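You operate a simulated robot arm through the tools that you are given. There is no shell and no other tool. Be economical: measure what you need, move in short steps, check, and stop when the job is done.

You are at the controls of a simulated two-armed robot. One attempt, no reset.

Task
Add the wet blue pane to the purple-banded tray and dry both panes on it in dryer A27.
Fine: one whole cycle; tray and both panes stay in, drawer closed; the other panes stay.

The check looks at the end state, three seconds after you hand in, the way a careful person would. Anything else that was tipped, shoved, dropped, spilled or broken makes it a failure.

Robot
Two 7-joint arms with two-finger parallel grippers on one trunk, on a base that drives. Base frame: it is fixed to the floor where the robot stands at the start and does not move with it; the origin is under the middle of the robot, x ahead of it, y to its left, z up. Readings come in cm, rad, newtons and seconds.
The left shoulder is at the start at [7, 13.4, 130.1], the right one opposite. Places, roughly: dryer [70, 0, 90]; dryer button [60, -10, 100]; dryer drawer [60, 0, 90]; inside of the dryer drawer [70, 0, 80]; tray [40, -50, 90]. Payload 1.57 kg a hand.
The tool frame of a hand sits at the grasp point between the pads (the TCP): z along the fingers, y along the line on which they close. The tips reach 3 cm beyond it. Largest opening 8 cm; finger width 1.7, thickness 1.2; the body of the gripper, 4 by 8.2 cm, starts 8 cm behind the TCP.
Orientation is told as [roll, pitch, yaw] about the base's x, y, z axes, in that order, counted from this pose: with the fingers straight down and closing along the base's y, the tool's x points along the base's -x, its y along +y and its z along -z.

Tools
- The arms move only by the tool step_arm. It takes "left_steps", "right_steps" or both (then of equal length, played together; a hand with none holds still); each is a list of rows, each a list of 3 entries, a list of its own where there are three numbers: the closure, from 0 (fully open) to 1 (shut), then the shift along the tool's x, y, z in cm, then the turn, a rotation vector about the tool's x, y, z in rad. In form: [[grip, [dx, dy, dz], [rx, ry, rz]], ...]. A call has 1 to 12 rows; each row is the pose to reach, as a shift and turn from the pose commanded when the call began, along the tool's axes at that moment. Each row takes 0.2 s and may step no farther than 5 cm and 0.15 rad from the row before; otherwise, or with a gripper value out of range, the whole call is refused. Where a pose cannot be reached the arm comes as near as it can. A force on the tool above 90 N (or 10 N above the force at the start of the call, whichever is more), or a blocked arm, ends the call early, and 0.2 s more pass. The fingers move at their own pace (about 15.3 cm/s each) and stop on an object; they squeeze with about 43 N. The grip force told is the motor's: it shows also when the fingers shut on nothing. Time passes only in rows, and 0.2 s behind the last, so rows that repeat a pose let the fingers close. The reply holds the time, the measured pose of the TCP, the force on the tool along the base axes, the opening and the grip force, in the units named above and with some noise, with the torque about the TCP (base axes, N m) and any sound that the robot's microphone picked up.
- Cameras (640 x 400 px; columns grow to the right, rows downward): "scene" is now at [12.42, -2.73, 151.04]; the picture's right is [-0.35, -0.94, 0.00], its down [-0.70, 0.27, -0.66] and it looks along [0.62, -0.23, -0.75] (base axes); focal length 229 px, centre (320, 200). "left" rides on the left gripper at [7.2, 0.7, -12.2] in its tool frame; the picture's right is [-0.09, 1.00, 0.00], its down [-0.84, -0.08, -0.54] and it looks along [-0.54, -0.05, 0.84] (tool axes); focal length 238 px, centre (320, 200). "right" rides on the right gripper at [7.2, -0.7, -12.2] in its tool frame; the picture's right is [0.09, 1.00, 0.00], its down [-0.84, 0.08, -0.54] and it looks along [-0.54, 0.05, 0.84] (tool axes); focal length 238 px, centre (320, 200). There is no depth. A picture from a camera that has moved, and an enlarged one, comes with that camera's place and axes in the base frame and with its lens.
- camera(camera): a new picture of that camera. The clock stands still meanwhile.
- raise_lower(by): slides the trunk up (or, below 0, down) by that many cm; the arms and the scene camera ride with it, the base frame stays. It gives what a move gives, with no picture.
- base_move(legs): drives the robot by 1 to 6 legs, each [ahead, left, turn to the left] in cm, cm and rad, along the robot's own axes; the way and the turn of a leg run together, so that a leg with both is an arc; at most 150 cm and 3.142 rad a leg. The arms and the cameras ride along, it lands a little off, and it stops where it bumps. It gives what a move gives.
- turn_head(pan, tilt): turns the head with the scene camera to pan (to the left, within 1.501 rad either way) and tilt (down, from -0.506 to 1.204), counted from straight ahead of the robot. It gives what a move gives.
- zoom(camera, box): a new picture of the part [left, top, right, bottom] of that camera's present view, enlarged. The clock stands still meanwhile.
- close_job(): hands the job in; it is judged then, once.

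Work in short steps. Places have to be worked out from the pictures, the camera data and where the tool is seen: move nearer, look again, correct. Check each grasp and each placing, and mend what went wrong. You have 120 turns and 100 pictures in all, those below and enlarged ones among them. Open the grippers and draw the arms clear of the work before you hand the job in, unless the task says otherwise; then end with one line.

The tools are called after "Emit:" by a JSON object that holds its "op" and its "data". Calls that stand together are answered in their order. step_arm: Moves the arms, as the interface text tells. Its arguments: {"type":"object","properties":{"left_steps":{"type":"array","items":{"type":"array"}},"right_steps":{"type":"array","items":{"type":"array"}}},"required":[]} The other tools are called the same way: raise_lower (by) slides the trunk up or down; base_move (legs) drives the base; turn_head (pan, tilt) turns the head that bears the scene camera; camera (camera) takes a picture; zoom (camera, box) takes an enlarged picture of a part of a camera's view; close_job () hands the job in.

At the start:

```text
time_s: 0.0
left_eef_pos: [38.42, -6.76, 131.95]
left_tcp_rot: [-0.004, 0.0, 0.001]
left_wrist_force: [0.0, 0.3, 0.1]
left_wrist_torque: [0.01, -0.01, 0.0]
left_finger_gap: 8.02
left_grip_force: 0.1
right_eef_pos: [34.28, -41.87, 130.84]
right_tcp_rot: [-0.001, 0.0, 0.0]
right_wrist_force: [1.1, 0.1, 0.8]
right_wrist_torque: [-0.01, -0.01, -0.01]
right_finger_gap: 7.98
right_grip_force: 0.1
trunk travel left (down, up): [-87.5, 6.5]
robot x, y, heading: [0.32, 0.23, -0.003]
head pan, tilt: [-0.361, 0.85]
```

scene: 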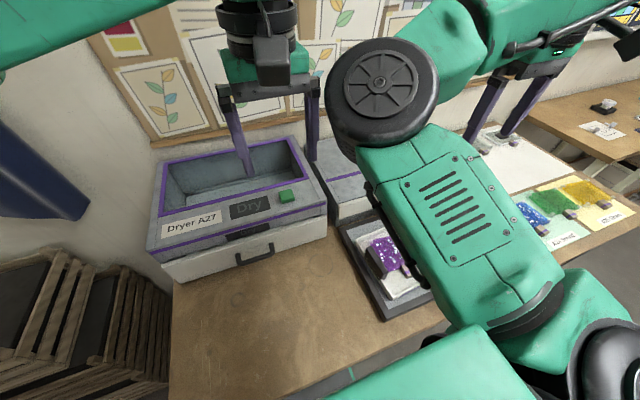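
right: 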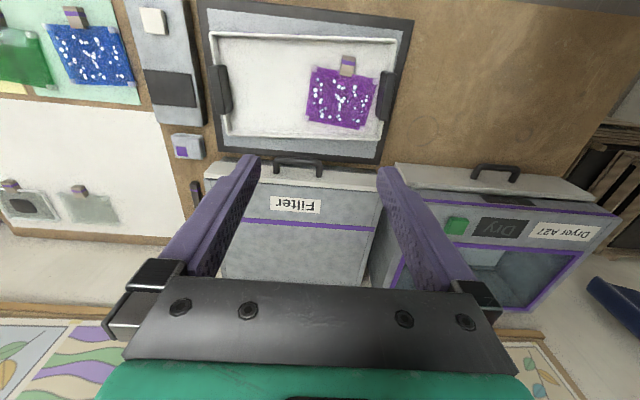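
left: 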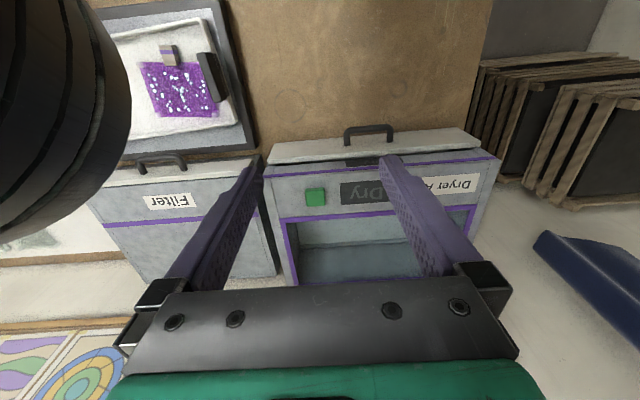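

The right view shows the tray with a purple pane, a blue pane further to the right side, a filter box, and dryer A27. I look closer at them.

Emit:
{"op": "zoom", "data": {"camera": "right", "box": [0, 0, 440, 275]}}

Emit:
{"op": "zoom", "data": {"camera": "left", "box": [80, 0, 500, 300]}}

Emit:
{"op": "zoom", "data": {"camera": "scene", "box": [440, 80, 640, 280]}}

```text
1.45 times, centred on (220, 138) of right
camera zoom: at [27.1, -42.5, 143.05], right [-0.09, 1.0, 0.0], down [0.84, 0.08, 0.54], along [0.54, 0.05, -0.84], focal length 347 px, centre (466, 291)
```

zoom: 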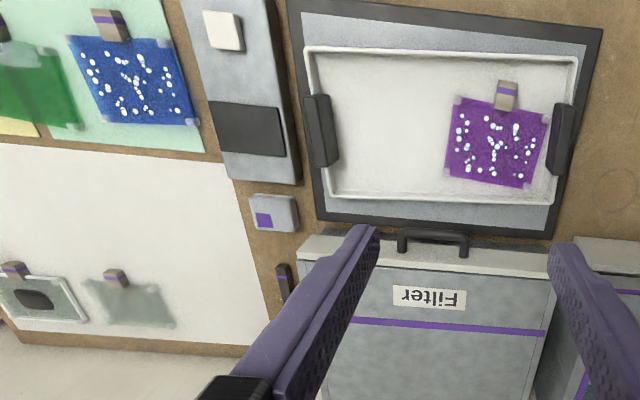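

```text
1.33 times, centred on (290, 150) of left
camera zoom: at [31.15, -6.05, 144.14], right [0.09, 1.0, 0.0], down [0.84, -0.08, 0.54], along [0.54, -0.05, -0.84], focal length 318 px, centre (360, 267)
```

zoom: 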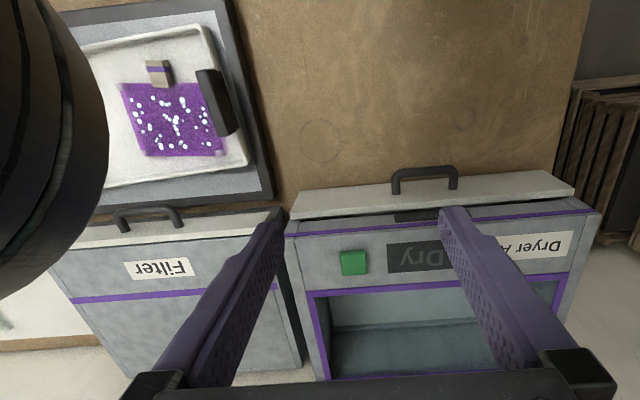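

```text
2.00 times, centred on (540, 180) of scene
camera zoom: at [12.42, -2.73, 151.04], right [-0.35, -0.94, 0.0], down [-0.7, 0.27, -0.66], along [0.62, -0.23, -0.75], focal length 457 px, centre (-120, 240)
```

zoom: 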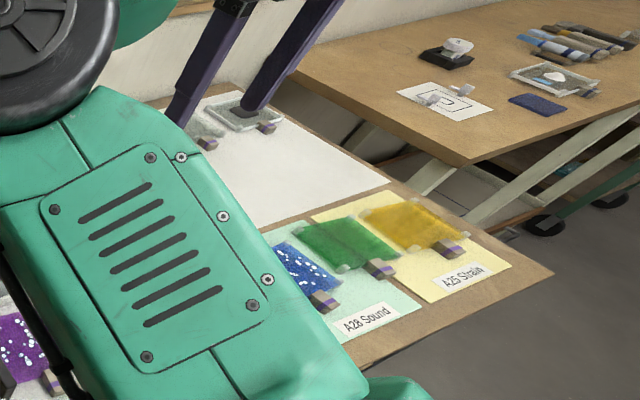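

The blue pane lies on the "A28 Sound" sheet at about [33, -92], with its tab toward the robot at about [26, -92]. The tray is near [35, -46]. I drive right to get at the pane and look at things there.

Emit:
{"op": "base_move", "data": {"legs": [[0, -58, 0]]}}

Emit:
{"op": "turn_head", "data": {"pan": -0.3, "tilt": 0.9}}

Emit:
{"op": "camera", "data": {"camera": "right"}}

Emit:
{"op": "camera", "data": {"camera": "left"}}

Emit:
{"op": "camera", "data": {"camera": "scene"}}

```text
time_s: 3.2
left_eef_pos: [38.3, -63.27, 132.04]
left_tcp_rot: [-0.001, -0.002, 0.0]
left_wrist_force: [-1.2, -0.5, 0.1]
left_wrist_torque: [-0.04, -0.03, -0.02]
left_finger_gap: 8.0
left_grip_force: 0.0
right_eef_pos: [34.23, -98.32, 130.89]
right_tcp_rot: [-0.004, 0.001, -0.001]
right_wrist_force: [0.0, 0.4, -0.4]
right_wrist_torque: [-0.01, -0.02, -0.01]
right_finger_gap: 7.97
right_grip_force: 0.0
trunk travel left (down, up): [-87.5, 6.5]
robot x, y, heading: [-0.63, -57.07, 0.005]
head pan, tilt: [-0.361, 0.85]
```

```text
time_s: 3.9
left_eef_pos: [38.39, -63.37, 132.03]
left_tcp_rot: [-0.003, 0.0, 0.002]
left_wrist_force: [0.6, -0.8, 0.3]
left_wrist_torque: [0.03, 0.0, -0.02]
left_finger_gap: 8.0
left_grip_force: 0.0
right_eef_pos: [34.22, -98.55, 130.81]
right_tcp_rot: [-0.001, -0.002, 0.0]
right_wrist_force: [-0.2, -0.6, 0.1]
right_wrist_torque: [-0.03, -0.01, 0.0]
right_finger_gap: 7.98
right_grip_force: 0.1
trunk travel left (down, up): [-87.5, 6.5]
robot x, y, heading: [-0.0, -56.74, -0.001]
head pan, tilt: [-0.3, 0.901]
```

```text
93 pictures are left
camera right: at [27.08, -99.11, 143.08], right [-0.09, 1.0, 0.0], down [0.84, 0.08, 0.54], along [0.54, 0.05, -0.84], focal length 238 px, centre (320, 200)
```

right: 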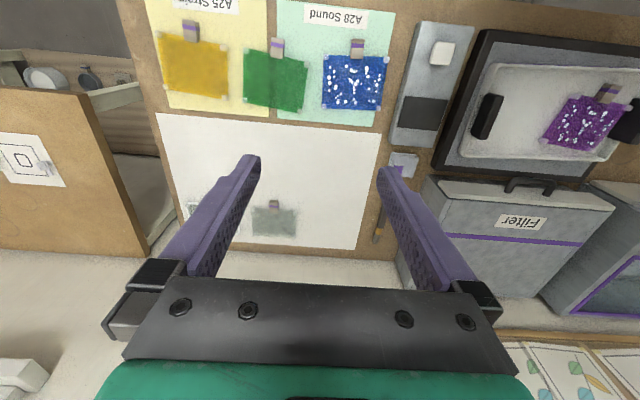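

```text
92 pictures are left
camera left: at [31.14, -62.65, 144.15], right [0.09, 1.0, 0.0], down [0.84, -0.08, 0.54], along [0.54, -0.05, -0.84], focal length 238 px, centre (320, 200)
```

left: 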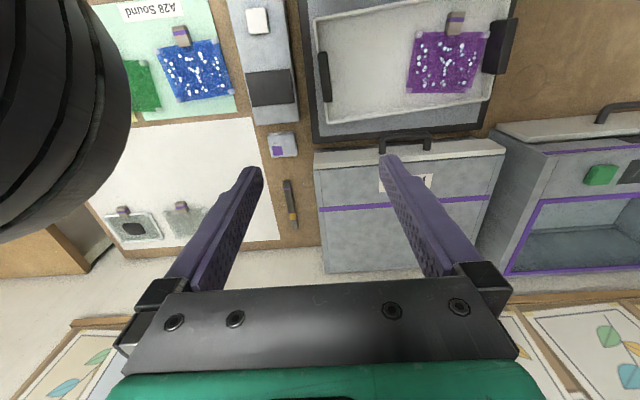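

```text
91 pictures are left
camera scene: at [12.31, -58.8, 150.65], right [-0.3, -0.96, 0.0], down [-0.75, 0.23, -0.62], along [0.59, -0.18, -0.78], focal length 229 px, centre (320, 200)
```

scene: 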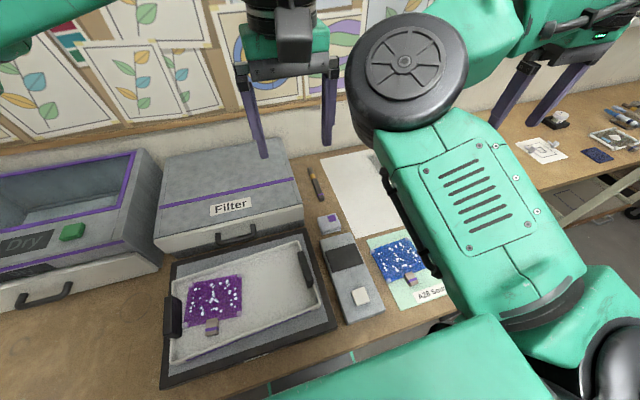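

The blue pane and the tray are in sight. I enlarge the odd items (grey device, small block with purple square, tray) before acting.

Emit:
{"op": "zoom", "data": {"camera": "left", "box": [120, 0, 520, 250]}}

Emit:
{"op": "zoom", "data": {"camera": "scene", "box": [140, 180, 440, 400]}}

Emit:
{"op": "zoom", "data": {"camera": "right", "box": [140, 0, 460, 200]}}

```text
1.60 times, centred on (320, 125) of left
camera zoom: at [31.14, -62.65, 144.15], right [0.09, 1.0, 0.0], down [0.84, -0.08, 0.54], along [0.54, -0.05, -0.84], focal length 381 px, centre (320, 320)
```

zoom: 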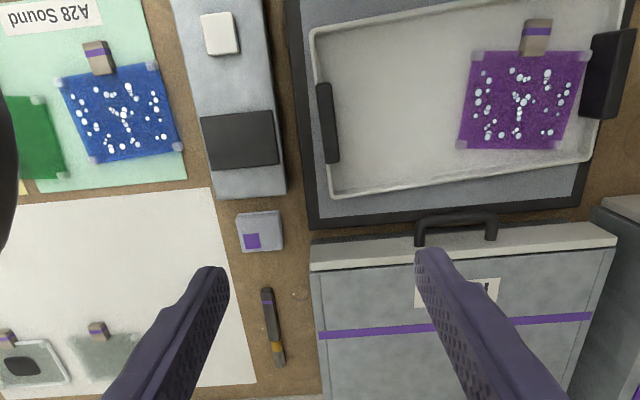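

```text
1.82 times, centred on (290, 290) of scene
camera zoom: at [12.31, -58.8, 150.65], right [-0.3, -0.96, 0.0], down [-0.75, 0.23, -0.62], along [0.59, -0.18, -0.78], focal length 416 px, centre (374, 36)
```

zoom: 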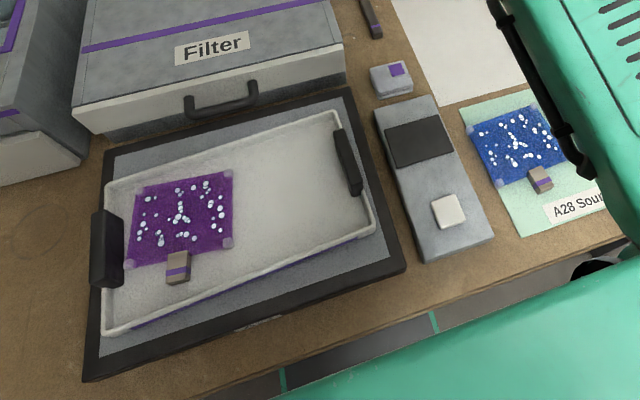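

```text
2.00 times, centred on (300, 100) of right
camera zoom: at [27.08, -99.11, 143.08], right [-0.09, 1.0, 0.0], down [0.84, 0.08, 0.54], along [0.54, 0.05, -0.84], focal length 477 px, centre (360, 400)
```

zoom: 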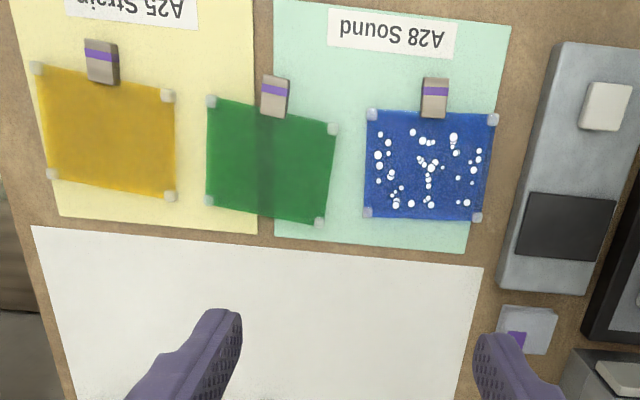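

The tray carries a purple band under its rim, and it is the only tray. The blue tab is at about [26.7, -91.3]. I lower the right hand above it in part and look.

Emit:
{"op": "step_arm", "data": {"right_steps": [[0, [1.2, 1.2, 4.5], [0, 0, 0]], [0, [2.5, 2.4, 9], [0, 0, 0]], [0, [3.7, 3.6, 13.5], [0, 0, 0]], [0, [5, 4.8, 18], [0, 0, 0]], [0, [6.2, 6, 22.5], [0, 0, 0]], [0, [7.5, 7.2, 27], [0, 0, 0]], [0, [7.5, 7.2, 31], [0, 0, 0]]]}}

Emit:
{"op": "camera", "data": {"camera": "right"}}

```text
time_s: 5.5
left_eef_pos: [38.32, -63.49, 131.95]
left_tcp_rot: [0.001, 0.0, 0.003]
left_wrist_force: [-0.1, 0.9, -0.1]
left_wrist_torque: [-0.02, 0.01, 0.02]
left_finger_gap: 8.0
left_grip_force: 0.0
right_eef_pos: [25.38, -97.59, 102.05]
right_tcp_rot: [-0.021, -0.023, -0.02]
right_wrist_force: [0.1, -0.3, 0.3]
right_wrist_torque: [-0.03, 0.05, -0.03]
right_finger_gap: 8.01
right_grip_force: 0.1
right hand out of reach, approached as far as the arm can: row 3, 4, 5, 6, 7
trunk travel left (down, up): [-87.5, 6.5]
robot x, y, heading: [0.18, -56.77, 0.005]
head pan, tilt: [-0.3, 0.901]
```

```text
87 pictures are left
camera right: at [17.84, -97.86, 114.03], right [-0.07, 1.0, -0.02], down [0.82, 0.07, 0.56], along [0.56, 0.02, -0.83], focal length 238 px, centre (320, 200)
```

right: 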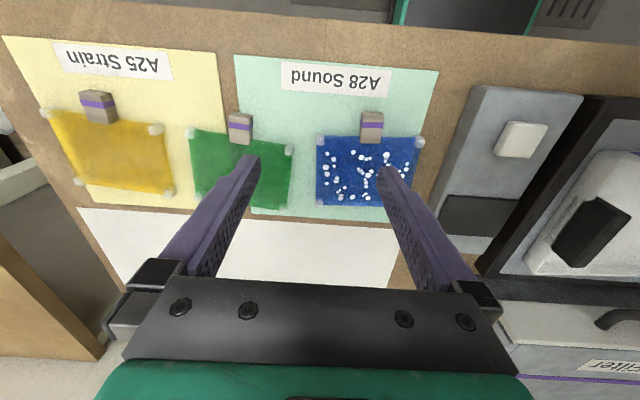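

The arm reaches its limit here; the tab is confirmed at about [26.6, -91.4]. I back up and go further right, to put it in a more comfortable spot.

Emit:
{"op": "base_move", "data": {"legs": [[-12, -12, 0]]}}

Emit:
{"op": "step_arm", "data": {"right_steps": [[0, [-2.5, 3, 0], [0, 0, 0]], [0, [-5, 6, 0], [0, 0, 0]], [0, [-7.5, 9, 0], [0, 0, 0]], [0, [-10, 12, 0], [0, 0, 0]], [0, [-13, 15, 0], [0, 0, 0]]]}}

```text
time_s: 6.9
left_eef_pos: [26.69, -74.93, 131.91]
left_tcp_rot: [-0.004, 0.002, 0.001]
left_wrist_force: [0.4, -0.4, 0.1]
left_wrist_torque: [-0.02, 0.03, 0.02]
left_finger_gap: 8.01
left_grip_force: 0.2
right_eef_pos: [13.28, -109.3, 101.82]
right_tcp_rot: [-0.032, -0.011, -0.017]
right_wrist_force: [-0.1, 0.2, 0.6]
right_wrist_torque: [-0.02, 0.03, -0.01]
right_finger_gap: 8.05
right_grip_force: 0.0
trunk travel left (down, up): [-87.5, 6.5]
robot x, y, heading: [-11.68, -68.38, -0.002]
head pan, tilt: [-0.3, 0.901]
```

```text
time_s: 8.3
left_eef_pos: [26.35, -75.17, 131.91]
left_tcp_rot: [-0.002, 0.0, 0.001]
left_wrist_force: [0.5, 0.8, -0.7]
left_wrist_torque: [0.01, -0.03, -0.04]
left_finger_gap: 8.0
left_grip_force: 0.0
right_eef_pos: [27.15, -103.78, 102.04]
right_tcp_rot: [-0.136, -0.078, -0.068]
right_wrist_force: [0.1, -0.5, 0.0]
right_wrist_torque: [0.01, 0.01, -0.01]
right_finger_gap: 8.01
right_grip_force: 0.0
right hand out of reach, approached as far as the arm can: row 1, 2, 3, 4, 5
trunk travel left (down, up): [-87.5, 6.5]
robot x, y, heading: [-12.2, -68.39, -0.003]
head pan, tilt: [-0.3, 0.901]
stopped in row 5 (right hand): the arm was blocked; the commanded pose is now the measured one
```

The right arm was blocked in moving left, probably by the left arm, which lies across the middle. I look.

Emit:
{"op": "camera", "data": {"camera": "scene"}}

```text
86 pictures are left
camera scene: at [0.27, -70.63, 150.65], right [-0.3, -0.95, 0.0], down [-0.75, 0.23, -0.62], along [0.59, -0.18, -0.78], focal length 229 px, centre (320, 200)
```

scene: 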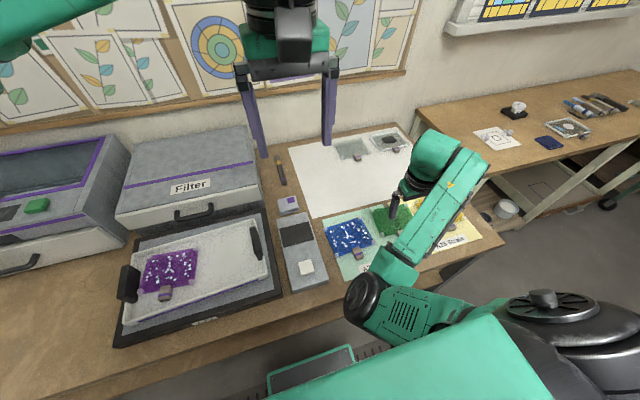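

Nothing in the scene is touched; the elbow is in an awkward fold. I raise the hand again, level it, then move across high before descending.

Emit:
{"op": "step_arm", "data": {"right_steps": [[0, [0, -1, -4], [-0.05, 0.03, -0.03]], [0, [0, -2, -8], [-0.1, 0.05, -0.05]], [0, [0, -2, -12], [-0.136, 0.078, -0.068]], [0, [0, -2, -16], [-0.136, 0.078, -0.068]], [0, [0, -2, -20], [-0.136, 0.078, -0.068]], [0, [0, -2, -24], [-0.136, 0.078, -0.068]], [0, [0, -2, -28], [-0.136, 0.078, -0.068]]]}}

```text
time_s: 9.9
left_eef_pos: [26.1, -75.06, 132.06]
left_tcp_rot: [0.0, -0.001, -0.001]
left_wrist_force: [-0.5, 0.4, 0.6]
left_wrist_torque: [0.01, -0.02, 0.01]
left_finger_gap: 7.98
left_grip_force: 0.0
right_eef_pos: [25.53, -106.26, 126.86]
right_tcp_rot: [0.002, 0.008, -0.002]
right_wrist_force: [0.4, -0.3, 0.4]
right_wrist_torque: [0.01, 0.01, 0.0]
right_finger_gap: 8.0
right_grip_force: 0.0
right hand out of reach, approached as far as the arm can: row 1, 2, 3, 4, 5, 6, 7
trunk travel left (down, up): [-87.5, 6.5]
robot x, y, heading: [-11.95, -68.34, -0.005]
head pan, tilt: [-0.3, 0.901]
```

Level again. I move the left hand further left and the right hand inward at height.

Emit:
{"op": "step_arm", "data": {"right_steps": [[0, [-1, 2, -1], [0, 0, 0]], [0, [-2, 4, -2], [0, 0, 0]], [0, [-4, 7, -3], [0, 0, 0]], [0, [-6, 10, -3], [0, 0, 0]], [0, [-8, 13, -3], [0, 0, 0]], [0, [-10, 15, -3], [0, 0, 0]]], "left_steps": [[0, [0, 4, 0], [0, 0, 0]], [0, [0, 8, 0], [0, 0, 0]], [0, [0, 12, 0], [0, 0, 0]], [0, [0, 16, 0], [0, 0, 0]], [0, [0, 20, 0], [0, 0, 0]], [0, [0, 24, 0], [0, 0, 0]]]}}

Emit:
{"op": "camera", "data": {"camera": "scene"}}

```text
time_s: 11.3
left_eef_pos: [26.29, -50.7, 131.78]
left_tcp_rot: [-0.003, 0.001, 0.0]
left_wrist_force: [-0.5, 0.9, -0.8]
left_wrist_torque: [-0.02, 0.0, -0.01]
left_finger_gap: 8.01
left_grip_force: 0.0
right_eef_pos: [35.9, -99.46, 131.43]
right_tcp_rot: [0.001, 0.006, -0.004]
right_wrist_force: [-0.5, 0.4, 0.6]
right_wrist_torque: [-0.04, 0.01, 0.01]
right_finger_gap: 8.0
right_grip_force: 0.0
right hand out of reach, approached as far as the arm can: row 1, 2, 3, 4, 5, 6
trunk travel left (down, up): [-87.5, 6.5]
robot x, y, heading: [-11.97, -68.57, 0.0]
head pan, tilt: [-0.3, 0.901]
```

```text
85 pictures are left
camera scene: at [0.22, -70.34, 150.66], right [-0.3, -0.95, 0.0], down [-0.75, 0.23, -0.62], along [0.59, -0.19, -0.78], focal length 229 px, centre (320, 200)
```

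scene: 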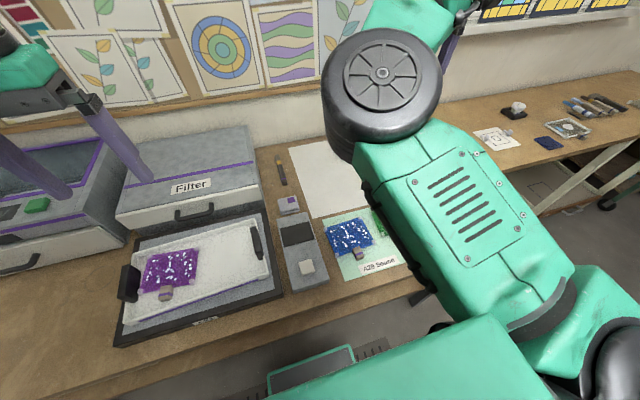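

The right arm is in an elbow-inward pose and reaches poorly inward. I test turning the tool's yaw while moving inward, to see which way frees it.

Emit:
{"op": "step_arm", "data": {"right_steps": [[0, [0, 0, 0], [0, 0, 0.14]], [0, [0, 0, 0], [0, 0, 0.28]], [0, [0, 0, 0], [0, 0, 0.42]], [0, [0, 3, 0], [0, 0, 0.42]], [0, [0, 6, 0], [0, 0, 0.42]], [0, [0, 9, 0], [0, 0, 0.42]]]}}

```text
time_s: 12.7
left_eef_pos: [26.35, -50.98, 131.74]
left_tcp_rot: [-0.001, 0.002, -0.001]
left_wrist_force: [0.4, -0.2, -0.5]
left_wrist_torque: [-0.02, -0.01, 0.01]
left_finger_gap: 8.03
left_grip_force: 0.0
right_eef_pos: [35.85, -99.68, 131.34]
right_tcp_rot: [0.002, 0.007, -0.421]
right_wrist_force: [0.0, -0.5, 0.1]
right_wrist_torque: [-0.02, 0.01, 0.04]
right_finger_gap: 8.0
right_grip_force: 0.1
right hand out of reach, approached as far as the arm can: row 1, 2, 4, 5, 6
trunk travel left (down, up): [-87.5, 6.5]
robot x, y, heading: [-12.0, -68.49, -0.002]
head pan, tilt: [-0.3, 0.901]
```

Yaw that way did not help. I try the other way.

Emit:
{"op": "step_arm", "data": {"right_steps": [[0, [0, 0, 0], [0, 0, -0.14]], [0, [0, 0, 0], [0, 0, -0.28]], [0, [0, 0, 0], [0, 0, -0.42]], [0, [0, 0, 0], [0, 0, -0.56]], [0, [0, 0, 0], [0, 0, -0.7]], [0, [0, 0, 0], [0, 0, -0.84]], [0, [0, 0, 0], [0, 0, -0.98]], [0, [-1, 3, 0], [0, 0, -0.98]], [0, [-2, 6, 0], [0, 0, -0.98]], [0, [-3, 9, 0], [0, 0, -0.98]]]}}

```text
time_s: 14.9
left_eef_pos: [26.4, -51.08, 131.87]
left_tcp_rot: [-0.003, 0.0, -0.003]
left_wrist_force: [-0.4, 0.5, 0.3]
left_wrist_torque: [0.0, 0.0, -0.04]
left_finger_gap: 7.99
left_grip_force: 0.1
right_eef_pos: [42.41, -92.68, 131.27]
right_tcp_rot: [0.006, 0.003, 0.556]
right_wrist_force: [-0.2, 0.7, -0.1]
right_wrist_torque: [-0.01, 0.0, 0.0]
right_finger_gap: 7.99
right_grip_force: 0.1
trunk travel left (down, up): [-87.5, 6.5]
robot x, y, heading: [-12.02, -68.44, -0.004]
head pan, tilt: [-0.3, 0.901]
```

With positive yaw the arm is free to move inward. I keep that yaw and go toward a spot above the tab.

Emit:
{"op": "step_arm", "data": {"right_steps": [[0, [1.6, 1.2, 4], [0, 0, 0]], [0, [3.2, 2.4, 8], [0, 0, 0]], [0, [4.8, 3.6, 12], [0, 0, 0]], [0, [6.4, 4.8, 16], [0, 0, 0]], [0, [8, 6, 20], [0, 0, 0]], [0, [9.6, 7.2, 23], [0, 0, 0]], [0, [11.2, 8.4, 25], [0, 0, 0]], [0, [12.7, 9.45, 27], [0, 0, 0]]]}}

Emit:
{"op": "camera", "data": {"camera": "right"}}

```text
time_s: 16.9
left_eef_pos: [26.32, -50.94, 131.95]
left_tcp_rot: [-0.001, 0.002, 0.0]
left_wrist_force: [0.7, 0.3, 0.6]
left_wrist_torque: [-0.01, 0.03, 0.0]
left_finger_gap: 7.97
left_grip_force: 0.1
right_eef_pos: [32.24, -98.28, 101.12]
right_tcp_rot: [-0.082, 0.016, 0.505]
right_wrist_force: [-0.3, 0.5, 0.1]
right_wrist_torque: [0.01, 0.0, 0.02]
right_finger_gap: 8.01
right_grip_force: 0.0
right hand out of reach, approached as far as the arm can: row 1, 2, 3, 4, 5, 6, 7, 8
trunk travel left (down, up): [-87.5, 6.5]
robot x, y, heading: [-12.11, -68.43, -0.004]
head pan, tilt: [-0.3, 0.901]
stopped in row 8 (right hand): the arm was blocked; the commanded pose is now the measured one
```

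```text
84 pictures are left
camera right: at [25.85, -101.36, 113.34], right [-0.56, 0.82, -0.08], down [0.68, 0.51, 0.52], along [0.47, 0.24, -0.85], focal length 238 px, centre (320, 200)
```

right: 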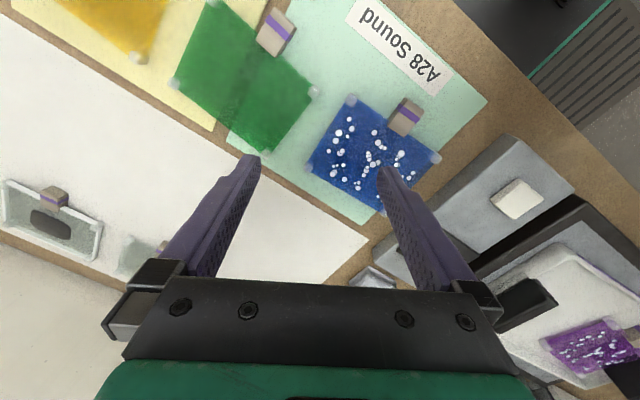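

Blocked again near the same spot. I look what blocks it.

Emit:
{"op": "turn_head", "data": {"pan": -0.6, "tilt": 0.95}}

Emit:
{"op": "camera", "data": {"camera": "scene"}}

Emit:
{"op": "camera", "data": {"camera": "left"}}

```text
time_s: 17.7
left_eef_pos: [26.32, -51.08, 131.97]
left_tcp_rot: [-0.001, -0.002, -0.001]
left_wrist_force: [0.3, -0.2, -0.9]
left_wrist_torque: [0.01, 0.02, -0.02]
left_finger_gap: 8.01
left_grip_force: 0.1
right_eef_pos: [32.09, -98.26, 101.02]
right_tcp_rot: [-0.081, 0.015, 0.505]
right_wrist_force: [-0.4, -0.5, -0.8]
right_wrist_torque: [-0.02, 0.0, -0.01]
right_finger_gap: 7.99
right_grip_force: 0.1
trunk travel left (down, up): [-87.5, 6.5]
robot x, y, heading: [-11.9, -68.12, 0.002]
head pan, tilt: [-0.6, 0.949]
```

```text
83 pictures are left
camera scene: at [-0.92, -72.49, 150.29], right [-0.57, -0.82, 0.0], down [-0.67, 0.46, -0.58], along [0.48, -0.33, -0.81], focal length 229 px, centre (320, 200)
```

scene: 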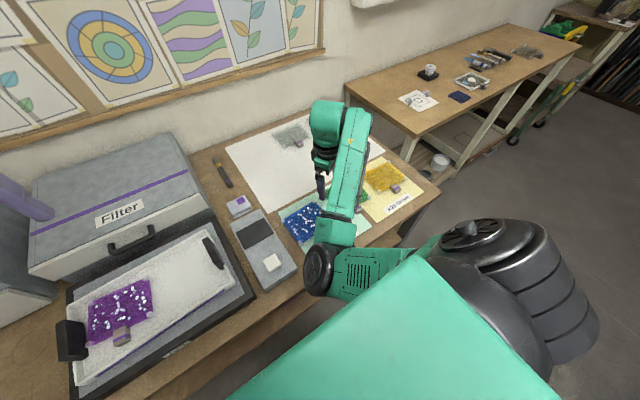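

```text
82 pictures are left
camera left: at [19.09, -50.33, 144.07], right [0.09, 1.0, 0.0], down [0.84, -0.08, 0.54], along [0.54, -0.05, -0.84], focal length 238 px, centre (320, 200)
```

left: 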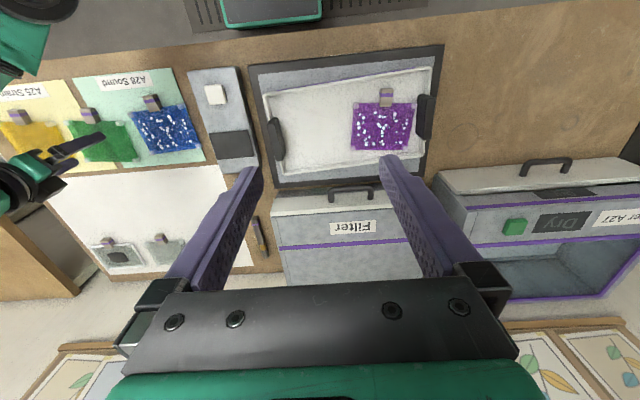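

The elbow hangs low and inward, close over the table's edge; a farther-out working point should free it. I raise the hand back to the free spot first.

Emit:
{"op": "step_arm", "data": {"right_steps": [[0, [-1.6, 0, -4], [0, 0, 0]], [0, [-3.2, 0, -8], [0, 0, 0]], [0, [-4.8, 0, -12], [-0.03, -0.02, -0.02]], [0, [-6.4, 0, -16], [-0.06, -0.05, -0.05]], [0, [-8, 0, -20], [-0.06, -0.05, -0.05]], [0, [-9.6, 0, -24], [-0.06, -0.05, -0.05]], [0, [-11.6, 0, -28], [-0.06, -0.05, -0.05]]]}}

```text
time_s: 19.3
left_eef_pos: [26.29, -50.96, 131.96]
left_tcp_rot: [0.001, -0.001, 0.001]
left_wrist_force: [-1.0, -0.2, -0.4]
left_wrist_torque: [0.0, 0.02, 0.0]
left_finger_gap: 8.02
left_grip_force: 0.1
right_eef_pos: [43.14, -93.51, 125.24]
right_tcp_rot: [-0.016, -0.032, 0.559]
right_wrist_force: [-0.1, -0.3, -0.3]
right_wrist_torque: [0.03, -0.01, -0.02]
right_finger_gap: 7.99
right_grip_force: 0.0
right hand out of reach, approached as far as the arm can: row 1, 2, 3, 4, 5, 6, 7
trunk travel left (down, up): [-87.5, 6.5]
robot x, y, heading: [-11.69, -68.14, -0.004]
head pan, tilt: [-0.6, 0.949]
```

I test more yaw here with a farther inward shift at height, to see whether the elbow swings out.

Emit:
{"op": "step_arm", "data": {"right_steps": [[0, [0, 0, -1], [0.02, 0.02, -0.14]], [0, [0, 0, -2], [0.02, 0.02, -0.28]], [0, [0, 0, -3], [0, 0, -0.42]], [0, [0, 0, -4], [0, 0, -0.56]], [0, [1.5, 2.5, -4], [0, 0, -0.56]], [0, [3, 5, -4], [0, 0, -0.56]], [0, [4.5, 7.5, -4], [0, 0, -0.56]], [0, [6, 10, -4], [0, 0, -0.56]], [0, [7.5, 12.5, -4], [0, 0, -0.56]]]}}

Emit:
{"op": "camera", "data": {"camera": "scene"}}

```text
time_s: 21.3
left_eef_pos: [26.29, -51.05, 131.83]
left_tcp_rot: [-0.002, -0.001, 0.001]
left_wrist_force: [0.3, 0.1, 0.0]
left_wrist_torque: [-0.01, 0.01, 0.03]
left_finger_gap: 8.01
left_grip_force: 0.1
right_eef_pos: [41.96, -93.98, 129.15]
right_tcp_rot: [-0.032, -0.019, 1.121]
right_wrist_force: [0.6, 0.7, -0.4]
right_wrist_torque: [-0.02, -0.03, 0.01]
right_finger_gap: 7.99
right_grip_force: 0.1
right hand out of reach, approached as far as the arm can: row 5, 6, 7, 8, 9
trunk travel left (down, up): [-87.5, 6.5]
robot x, y, heading: [-11.79, -68.37, -0.004]
head pan, tilt: [-0.6, 0.949]
```

```text
81 pictures are left
camera scene: at [-0.93, -72.49, 150.29], right [-0.57, -0.82, 0.0], down [-0.67, 0.46, -0.58], along [0.48, -0.33, -0.81], focal length 229 px, centre (320, 200)
```

scene: 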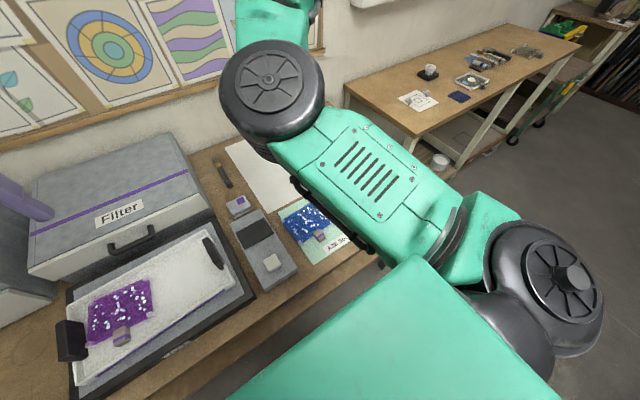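

The right arm can't fold any closer in this elbow-low pose. I try turning the yaw on, so the wrist drags the elbow round to the outside.

Emit:
{"op": "step_arm", "data": {"right_steps": [[0, [0, 0, 0], [0, 0, -0.14]], [0, [0, 0, 0], [0, 0, -0.28]], [0, [0, 0, 0], [0, 0, -0.42]], [0, [0, 0, 0], [0, 0, -0.56]], [0, [0, 0, 0], [0, 0, -0.7]], [0, [0, 0, 0], [0, 0, -0.84]], [0, [0, 0, 0], [0, 0, -0.98]], [0, [0, 0, 0], [0, 0, -1.12]], [0, [0, 0, 0], [0, 0, -1.26]], [0, [0, 0, 0], [0, 0, -1.4]], [0, [0, 0, 0], [0, 0, -1.54]], [0, [0, 0, 0], [0, 0, -1.68]]]}}

Emit:
{"op": "step_arm", "data": {"right_steps": [[0, [0, 0, 0], [0, 0, -0.14]], [0, [0, 0, 0], [0, 0, -0.28]], [0, [2, -3, 0], [0, 0, -0.28]], [0, [4, -6, 0], [0, 0, -0.28]], [0, [6, -9, 0], [0, 0, -0.28]]]}}

Emit:
{"op": "camera", "data": {"camera": "scene"}}

```text
time_s: 23.9
left_eef_pos: [26.32, -50.94, 131.82]
left_tcp_rot: [-0.001, 0.0, -0.001]
left_wrist_force: [-0.4, -0.3, 0.5]
left_wrist_torque: [0.02, 0.02, -0.02]
left_finger_gap: 7.99
left_grip_force: 0.0
right_eef_pos: [41.93, -93.78, 129.16]
right_tcp_rot: [-0.015, 0.03, 2.803]
right_wrist_force: [-0.8, -1.0, 0.0]
right_wrist_torque: [-0.02, -0.02, 0.0]
right_finger_gap: 8.01
right_grip_force: 0.1
right hand out of reach, approached as far as the arm can: row 11
trunk travel left (down, up): [-87.5, 6.5]
robot x, y, heading: [-12.38, -68.25, -0.002]
head pan, tilt: [-0.6, 0.949]
```

```text
time_s: 25.1
left_eef_pos: [26.23, -51.05, 131.87]
left_tcp_rot: [-0.002, 0.0, 0.001]
left_wrist_force: [-0.2, 0.4, -0.6]
left_wrist_torque: [0.0, 0.02, 0.01]
left_finger_gap: 8.0
left_grip_force: 0.1
right_eef_pos: [46.71, -87.51, 128.95]
right_tcp_rot: [-0.006, 0.038, 3.077]
right_wrist_force: [-0.4, -0.2, 0.4]
right_wrist_torque: [0.0, 0.02, 0.01]
right_finger_gap: 7.99
right_grip_force: 0.1
right hand out of reach, approached as far as the arm can: row 4, 5
trunk travel left (down, up): [-87.5, 6.5]
robot x, y, heading: [-12.12, -68.48, -0.003]
head pan, tilt: [-0.6, 0.949]
```

```text
80 pictures are left
camera scene: at [-1.03, -72.49, 150.3], right [-0.57, -0.82, 0.0], down [-0.67, 0.46, -0.58], along [0.48, -0.33, -0.81], focal length 229 px, centre (320, 200)
```

scene: 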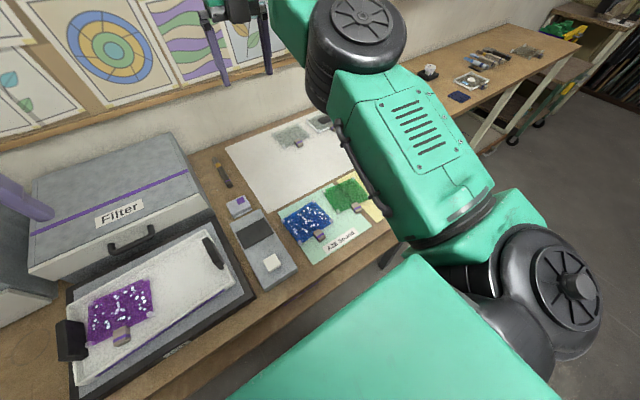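

The elbow has swung outward. Now I try pulling the hand back from here.

Emit:
{"op": "step_arm", "data": {"right_steps": [[0, [-3, 0, 0], [0, 0, 0]], [0, [-6, 0, 0], [0, 0, 0]], [0, [-9, 0, 0], [0, 0, 0]], [0, [-12, 0, 0], [0, 0, 0]], [0, [-15, 0, 0], [0, 0, 0]]]}}

Emit:
{"op": "step_arm", "data": {"right_steps": [[0, [0, 0, 4], [0, 0, 0]], [0, [0, 0, 8], [0, 0, 0]], [0, [0, 0, 12], [0, 0, 0]], [0, [0, 0, 16], [0, 0, 0]], [0, [0, 0, 20], [0, 0, 0]], [0, [0, 0, 24], [0, 0, 0]]]}}

Emit:
{"op": "camera", "data": {"camera": "scene"}}

```text
time_s: 26.3
left_eef_pos: [26.16, -50.99, 131.89]
left_tcp_rot: [0.001, 0.0, 0.0]
left_wrist_force: [0.3, -0.5, -0.1]
left_wrist_torque: [0.0, 0.03, 0.01]
left_finger_gap: 8.01
left_grip_force: 0.0
right_eef_pos: [44.61, -86.38, 132.08]
right_tcp_rot: [-0.008, 0.035, 3.079]
right_wrist_force: [-0.5, 0.5, 0.5]
right_wrist_torque: [0.01, 0.01, -0.02]
right_finger_gap: 8.0
right_grip_force: 0.0
right hand out of reach, approached as far as the arm can: row 1, 2, 3, 4, 5
trunk travel left (down, up): [-87.5, 6.5]
robot x, y, heading: [-12.37, -68.4, -0.001]
head pan, tilt: [-0.6, 0.949]
```

```text
time_s: 27.7
left_eef_pos: [26.45, -51.02, 131.97]
left_tcp_rot: [0.0, -0.001, 0.0]
left_wrist_force: [0.6, 0.7, 0.5]
left_wrist_torque: [0.01, 0.04, -0.02]
left_finger_gap: 8.0
left_grip_force: 0.1
right_eef_pos: [49.66, -86.42, 108.04]
right_tcp_rot: [-0.006, 0.035, 3.081]
right_wrist_force: [0.2, 0.9, 0.0]
right_wrist_torque: [-0.04, -0.01, -0.03]
right_finger_gap: 8.0
right_grip_force: 0.0
right hand out of reach, approached as far as the arm can: row 1, 2, 3, 4, 5, 6
trunk travel left (down, up): [-87.5, 6.5]
robot x, y, heading: [-12.06, -68.45, -0.001]
head pan, tilt: [-0.6, 0.949]
```

```text
79 pictures are left
camera scene: at [-0.85, -72.52, 150.29], right [-0.57, -0.82, 0.0], down [-0.67, 0.46, -0.58], along [0.48, -0.33, -0.81], focal length 229 px, centre (320, 200)
```

scene: 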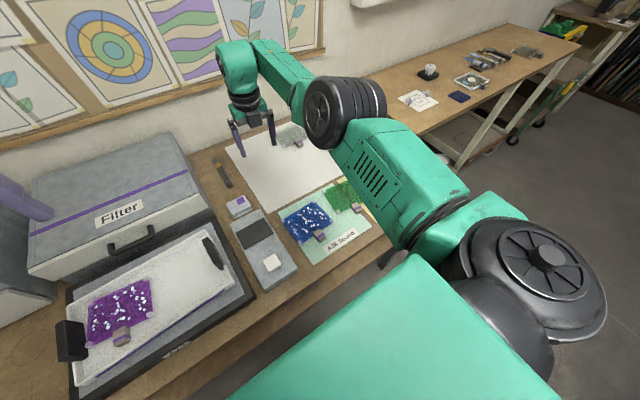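

The elbow is outward now. I pull the hand back toward the tab at this height.

Emit:
{"op": "step_arm", "data": {"right_steps": [[0, [-4, 1, 0], [0, 0, 0]], [0, [-8, 2, 0], [0, 0, 0]], [0, [-12, 3, 0], [0, 0, 0]], [0, [-16, 4, 0], [0, 0, 0]], [0, [-20, 5.5, 0], [0, 0, 0]], [0, [-22.7, 6.4, 0], [0, 0, 0]]]}}

Emit:
{"op": "camera", "data": {"camera": "right"}}

```text
time_s: 29.1
left_eef_pos: [26.3, -50.91, 131.95]
left_tcp_rot: [-0.001, 0.0, -0.002]
left_wrist_force: [-0.1, 0.1, 0.3]
left_wrist_torque: [0.0, 0.0, 0.01]
left_finger_gap: 8.01
left_grip_force: 0.0
right_eef_pos: [49.72, -87.87, 107.51]
right_tcp_rot: [-0.005, 0.034, 3.081]
right_wrist_force: [-0.2, 0.2, 1.3]
right_wrist_torque: [0.0, 0.01, 0.0]
right_finger_gap: 8.01
right_grip_force: 0.1
right hand out of reach, approached as far as the arm can: row 1, 2, 3, 4, 5, 6
trunk travel left (down, up): [-87.5, 6.5]
robot x, y, heading: [-11.96, -68.4, -0.003]
head pan, tilt: [-0.6, 0.949]
```

```text
78 pictures are left
camera right: at [56.4, -87.79, 120.04], right [0.03, -1.0, 0.0], down [-0.86, -0.03, 0.51], along [-0.51, -0.01, -0.86], focal length 238 px, centre (320, 200)
```

right: 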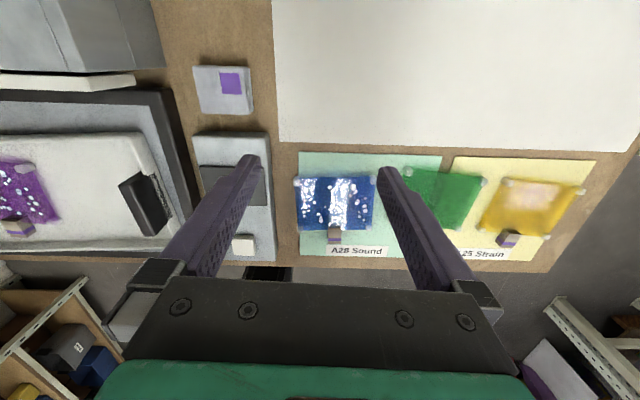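

It still refuses to come back, maybe a wrist limit at this yaw. I unwind yaw partly while pulling back.

Emit:
{"op": "step_arm", "data": {"right_steps": [[0, [0, 0, 0], [0, 0, 0.15]], [0, [0, 0, 0], [0, 0, 0.3]], [0, [0, 0, 0], [0, 0, 0.45]], [0, [0, 0, 0], [0, 0, 0.6]], [0, [0, 0, 0], [0, 0, 0.75]], [0, [0, 0, 0], [0, 0, 0.9]], [0, [0, 0, 0], [0, 0, 1.05]], [0, [0, 0, 0], [0, 0, 1.2]], [0, [-3, 0, 0], [0, 0, 1.2]], [0, [-6, 0, 0], [0, 0, 1.2]], [0, [-9, 0, 0], [0, 0, 1.2]], [0, [-12, 0, 0], [0, 0, 1.2]]]}}

Emit:
{"op": "camera", "data": {"camera": "scene"}}

```text
time_s: 31.7
left_eef_pos: [26.28, -50.93, 131.8]
left_tcp_rot: [-0.003, -0.001, 0.0]
left_wrist_force: [0.9, 0.3, -0.1]
left_wrist_torque: [0.0, -0.01, 0.02]
left_finger_gap: 8.02
left_grip_force: 0.0
right_eef_pos: [49.64, -88.11, 107.65]
right_tcp_rot: [-0.035, 0.006, 1.88]
right_wrist_force: [-0.5, 0.2, -0.4]
right_wrist_torque: [0.0, 0.0, -0.01]
right_finger_gap: 7.98
right_grip_force: 0.1
right hand out of reach, approached as far as the arm can: row 9, 10, 11, 12
trunk travel left (down, up): [-87.5, 6.5]
robot x, y, heading: [-12.29, -68.67, 0.002]
head pan, tilt: [-0.6, 0.949]
```

```text
77 pictures are left
camera scene: at [-0.93, -72.48, 150.29], right [-0.57, -0.82, 0.0], down [-0.67, 0.46, -0.58], along [0.48, -0.33, -0.81], focal length 229 px, centre (320, 200)
```

scene: 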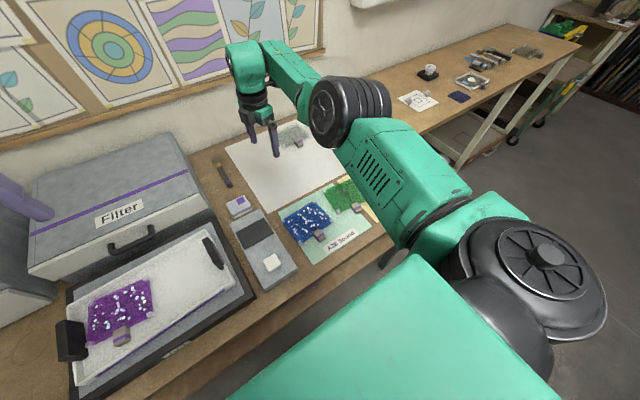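

The wrist bend is the limit: the forearm comes from below. I drive back for room, unwind the yaw, and then try to flip the elbow up by stretching and tilting the tool.

Emit:
{"op": "base_move", "data": {"legs": [[-28, 0, 0]]}}

Emit:
{"op": "step_arm", "data": {"right_steps": [[0, [0, 0, -1], [0, 0, 0.15]], [0, [0, 0, -2], [0, 0, 0.3]], [0, [0, 0, -3], [0, 0, 0.45]], [0, [0, 0, -4], [0, 0, 0.6]], [0, [0, 0, -5], [0, 0, 0.75]], [0, [0, 0, -5], [0, 0, 0.9]], [0, [0, 0, -5], [0, 0, 1.05]], [0, [0, 0, -5], [0, 0, 1.2]], [0, [0, 0, -5], [0, 0, 1.35]], [0, [0, 0, -5], [0, 0, 1.5]], [0, [0, 0, -5], [0, 0, 1.65]], [0, [0, 0, -5], [0, 0, 1.8]]]}}

Emit:
{"op": "camera", "data": {"camera": "scene"}}

```text
time_s: 33.7
left_eef_pos: [-1.6, -50.97, 131.78]
left_tcp_rot: [-0.004, 0.001, 0.002]
left_wrist_force: [0.4, 0.3, -0.8]
left_wrist_torque: [0.02, 0.04, 0.04]
left_finger_gap: 8.01
left_grip_force: 0.2
right_eef_pos: [21.62, -88.02, 107.53]
right_tcp_rot: [-0.033, 0.006, 1.881]
right_wrist_force: [-0.9, -0.1, -0.8]
right_wrist_torque: [0.0, 0.01, -0.01]
right_finger_gap: 7.99
right_grip_force: 0.0
trunk travel left (down, up): [-87.5, 6.5]
robot x, y, heading: [-40.29, -68.4, -0.001]
head pan, tilt: [-0.6, 0.949]
```

```text
time_s: 36.3
left_eef_pos: [-1.75, -50.81, 131.87]
left_tcp_rot: [-0.002, 0.001, 0.001]
left_wrist_force: [0.3, -0.4, -0.6]
left_wrist_torque: [-0.01, -0.01, -0.02]
left_finger_gap: 7.97
left_grip_force: 0.1
right_eef_pos: [21.32, -88.09, 112.75]
right_tcp_rot: [0.003, -0.036, 0.077]
right_wrist_force: [-0.2, -0.6, 0.1]
right_wrist_torque: [0.0, 0.02, -0.02]
right_finger_gap: 8.0
right_grip_force: 0.0
trunk travel left (down, up): [-87.5, 6.5]
robot x, y, heading: [-40.3, -68.11, -0.001]
head pan, tilt: [-0.6, 0.949]
```

```text
76 pictures are left
camera scene: at [-29.07, -72.44, 150.29], right [-0.57, -0.82, 0.0], down [-0.67, 0.46, -0.58], along [0.48, -0.33, -0.81], focal length 229 px, centre (320, 200)
```

scene: 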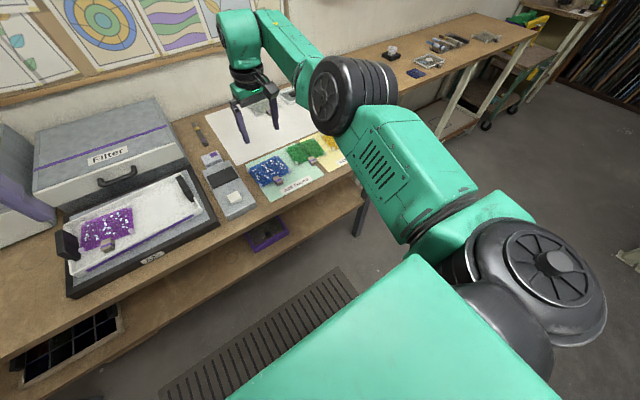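

Yaw is back at zero with the elbow outside. I stretch forward while tilting the fingers back toward the robot to push the elbow up.

Emit:
{"op": "step_arm", "data": {"right_steps": [[0, [-2, 0, 0], [0, 0.15, 0]], [0, [-4, 0, 0], [0, 0.3, 0]], [0, [-6, 0, 0], [0, 0.45, 0]], [0, [-8, 0, 0], [0, 0.6, 0]], [0, [-8, 0, 0], [0, 0.75, 0]], [0, [-8, 0, 0], [0, 0.9, 0]]]}}

Emit:
{"op": "camera", "data": {"camera": "scene"}}

```text
time_s: 37.9
left_eef_pos: [-1.78, -51.09, 131.78]
left_tcp_rot: [0.0, 0.002, 0.001]
left_wrist_force: [0.6, -0.1, 0.5]
left_wrist_torque: [-0.04, 0.02, 0.0]
left_finger_gap: 8.02
left_grip_force: 0.0
right_eef_pos: [8.49, -98.75, 109.2]
right_tcp_rot: [-0.181, 0.621, -0.062]
right_wrist_force: [0.2, 0.8, -0.6]
right_wrist_torque: [0.02, 0.0, 0.01]
right_finger_gap: 7.99
right_grip_force: 0.0
right hand out of reach, approached as far as the arm can: row 1, 2, 3, 4, 5, 6
trunk travel left (down, up): [-87.5, 6.5]
robot x, y, heading: [-39.94, -68.32, -0.001]
head pan, tilt: [-0.6, 0.949]
stopped in row 6 (right hand): the arm was blocked; the commanded pose is now the measured one
```

```text
75 pictures are left
camera scene: at [-29.02, -72.57, 150.28], right [-0.57, -0.82, 0.0], down [-0.67, 0.46, -0.58], along [0.48, -0.33, -0.81], focal length 229 px, centre (320, 200)
```

scene: 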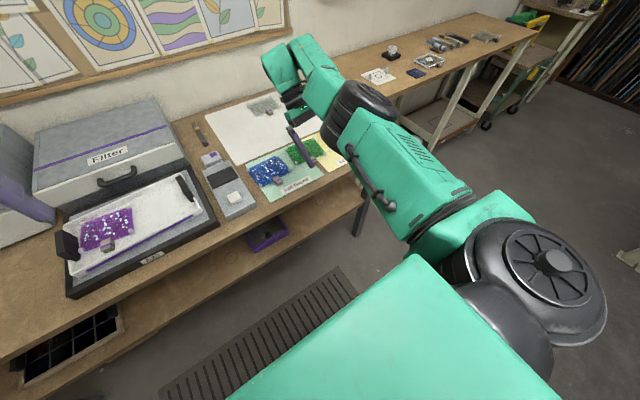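

The arm looks nearly straight and its upper arm has rolled. I bring the tool back to vertical while pulling back and see which branch it takes.

Emit:
{"op": "step_arm", "data": {"right_steps": [[0, [0, 0, -2], [-0.03, -0.12, 0]], [0, [0, 0, -4], [-0.06, -0.24, 0]], [0, [1, 0, -6], [-0.1, -0.36, 0]], [0, [1, 0, -6], [-0.14, -0.48, 0]], [0, [1, 0, -6], [-0.18, -0.6, 0]]]}}

Emit:
{"op": "camera", "data": {"camera": "scene"}}

```text
time_s: 39.1
left_eef_pos: [-2.24, -50.8, 131.86]
left_tcp_rot: [-0.001, -0.002, 0.002]
left_wrist_force: [-0.3, -0.7, -0.9]
left_wrist_torque: [-0.03, -0.04, 0.0]
left_finger_gap: 8.02
left_grip_force: 0.1
right_eef_pos: [11.11, -97.53, 114.96]
right_tcp_rot: [0.017, 0.015, -0.007]
right_wrist_force: [-0.3, 0.5, 0.0]
right_wrist_torque: [-0.02, -0.05, -0.03]
right_finger_gap: 8.0
right_grip_force: 0.1
right hand out of reach, approached as far as the arm can: row 1, 2, 3, 4
trunk travel left (down, up): [-87.5, 6.5]
robot x, y, heading: [-40.24, -68.14, -0.002]
head pan, tilt: [-0.6, 0.949]
```

```text
74 pictures are left
camera scene: at [-29.59, -72.28, 150.33], right [-0.57, -0.82, 0.0], down [-0.67, 0.46, -0.58], along [0.48, -0.33, -0.81], focal length 229 px, centre (320, 200)
```

scene: 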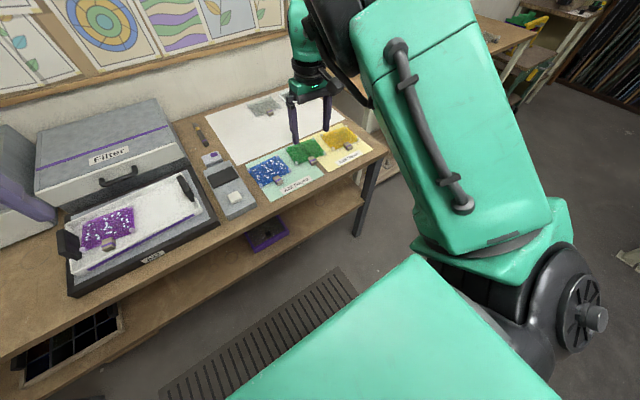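

The elbow is up now. I pull the hand back to a working point to check it.

Emit:
{"op": "step_arm", "data": {"right_steps": [[0, [3, 1.5, 0], [0, 0, 0]], [0, [6, 3, 0], [0, 0, 0]], [0, [9, 4.5, 0], [0, 0, 0]], [0, [12, 6, 0], [0, 0, 0]]]}}

```text
time_s: 40.1
left_eef_pos: [-1.81, -50.86, 132.02]
left_tcp_rot: [-0.001, -0.001, 0.001]
left_wrist_force: [0.3, 0.3, -0.2]
left_wrist_torque: [0.03, 0.01, 0.02]
left_finger_gap: 7.98
left_grip_force: 0.1
right_eef_pos: [-0.39, -93.53, 115.33]
right_tcp_rot: [0.035, 0.026, -0.018]
right_wrist_force: [0.9, 0.0, 0.3]
right_wrist_torque: [0.01, 0.01, 0.0]
right_finger_gap: 8.01
right_grip_force: 0.0
right hand out of reach, approached as far as the arm can: row 4
trunk travel left (down, up): [-87.5, 6.5]
robot x, y, heading: [-40.68, -68.36, 0.005]
head pan, tilt: [-0.6, 0.949]
```

It follows well. I drive forward so the hand comes above the tab.

Emit:
{"op": "base_move", "data": {"legs": [[27, 2, 0]]}}

Emit:
{"op": "camera", "data": {"camera": "right"}}

```text
time_s: 42.0
left_eef_pos: [24.83, -48.73, 131.92]
left_tcp_rot: [0.002, -0.002, 0.008]
left_wrist_force: [-0.5, 0.4, 0.5]
left_wrist_torque: [0.01, -0.04, 0.02]
left_finger_gap: 8.0
left_grip_force: 0.1
right_eef_pos: [26.71, -91.18, 115.56]
right_tcp_rot: [0.034, 0.022, -0.01]
right_wrist_force: [0.5, -0.5, 0.0]
right_wrist_torque: [0.03, -0.04, 0.0]
right_finger_gap: 8.0
right_grip_force: 0.0
trunk travel left (down, up): [-87.5, 6.5]
robot x, y, heading: [-13.02, -66.17, 0.005]
head pan, tilt: [-0.6, 0.949]
```

```text
73 pictures are left
camera right: at [19.79, -92.24, 127.81], right [-0.08, 1.0, 0.04], down [0.85, 0.05, 0.53], along [0.52, 0.07, -0.85], focal length 238 px, centre (320, 200)
```

right: 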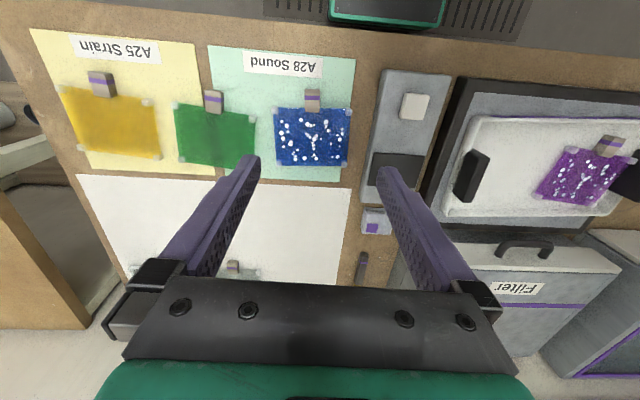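

The tab is at about [26.5, -91.5], right below. I descend to z≈91 and level the tool.

Emit:
{"op": "step_arm", "data": {"right_steps": [[0, [0, 0, 5], [0.017, -0.011, -0.03]], [0, [0.1, -0.2, 10], [0.034, -0.022, -0.07]], [0, [0.2, -0.3, 15], [0.034, -0.022, -0.07]], [0, [0.2, -0.3, 20], [0.034, -0.022, -0.07]], [0, [0.2, -0.3, 24.5], [0.034, -0.022, -0.07]], [0, [0.2, -0.3, 24.5], [0.034, -0.022, -0.07]]]}}

Emit:
{"op": "camera", "data": {"camera": "right"}}

```text
time_s: 43.4
left_eef_pos: [25.12, -48.62, 131.87]
left_tcp_rot: [-0.001, 0.0, 0.007]
left_wrist_force: [0.2, -0.1, -0.6]
left_wrist_torque: [0.02, -0.02, 0.0]
left_finger_gap: 8.02
left_grip_force: 0.1
right_eef_pos: [28.1, -93.57, 90.71]
right_tcp_rot: [0.0, 0.002, 0.059]
right_wrist_force: [-0.2, 1.4, -0.6]
right_wrist_torque: [0.04, 0.02, 0.0]
right_finger_gap: 7.97
right_grip_force: 0.0
right hand out of reach, approached as far as the arm can: row 1, 2, 3, 4, 5, 6
trunk travel left (down, up): [-87.5, 6.5]
robot x, y, heading: [-13.02, -66.26, 0.007]
head pan, tilt: [-0.6, 0.949]
```

```text
72 pictures are left
camera right: at [20.96, -94.62, 102.86], right [-0.15, 0.99, 0.0], down [0.83, 0.13, 0.54], along [0.53, 0.08, -0.84], focal length 238 px, centre (320, 200)
```

right: 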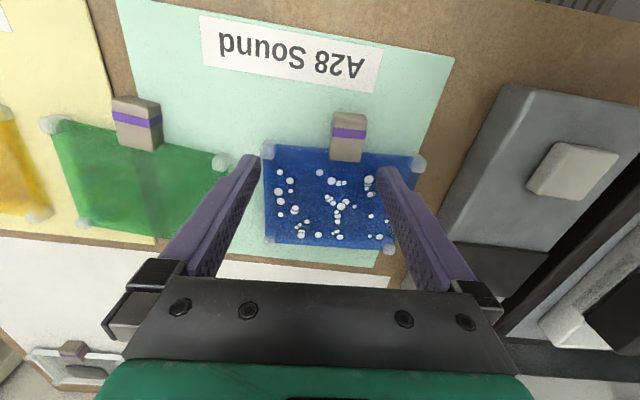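

The hand is at [28.1, -93.6], the tab at [26.4, -91.6]. I shift the base by the difference.

Emit:
{"op": "base_move", "data": {"legs": [[-1.6, 1.9, 0]]}}

Emit:
{"op": "camera", "data": {"camera": "right"}}

```text
time_s: 44.2
left_eef_pos: [23.94, -47.4, 131.78]
left_tcp_rot: [0.004, 0.001, 0.005]
left_wrist_force: [0.3, -0.9, -0.7]
left_wrist_torque: [0.04, 0.03, 0.0]
left_finger_gap: 8.01
left_grip_force: 0.1
right_eef_pos: [26.78, -92.06, 90.58]
right_tcp_rot: [0.007, 0.008, 0.057]
right_wrist_force: [-0.1, 0.5, -0.2]
right_wrist_torque: [0.03, 0.06, -0.04]
right_finger_gap: 7.99
right_grip_force: 0.0
trunk travel left (down, up): [-87.5, 6.5]
robot x, y, heading: [-14.9, -64.73, 0.0]
head pan, tilt: [-0.6, 0.949]
```

```text
71 pictures are left
camera right: at [19.7, -93.18, 102.63], right [-0.15, 0.99, 0.01], down [0.83, 0.12, 0.54], along [0.53, 0.09, -0.84], focal length 238 px, centre (320, 200)
```

right: 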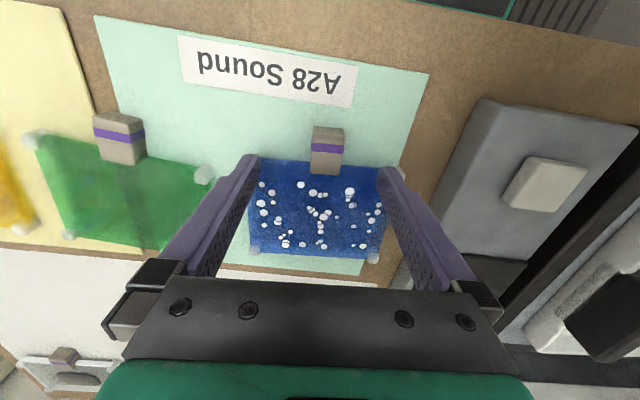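

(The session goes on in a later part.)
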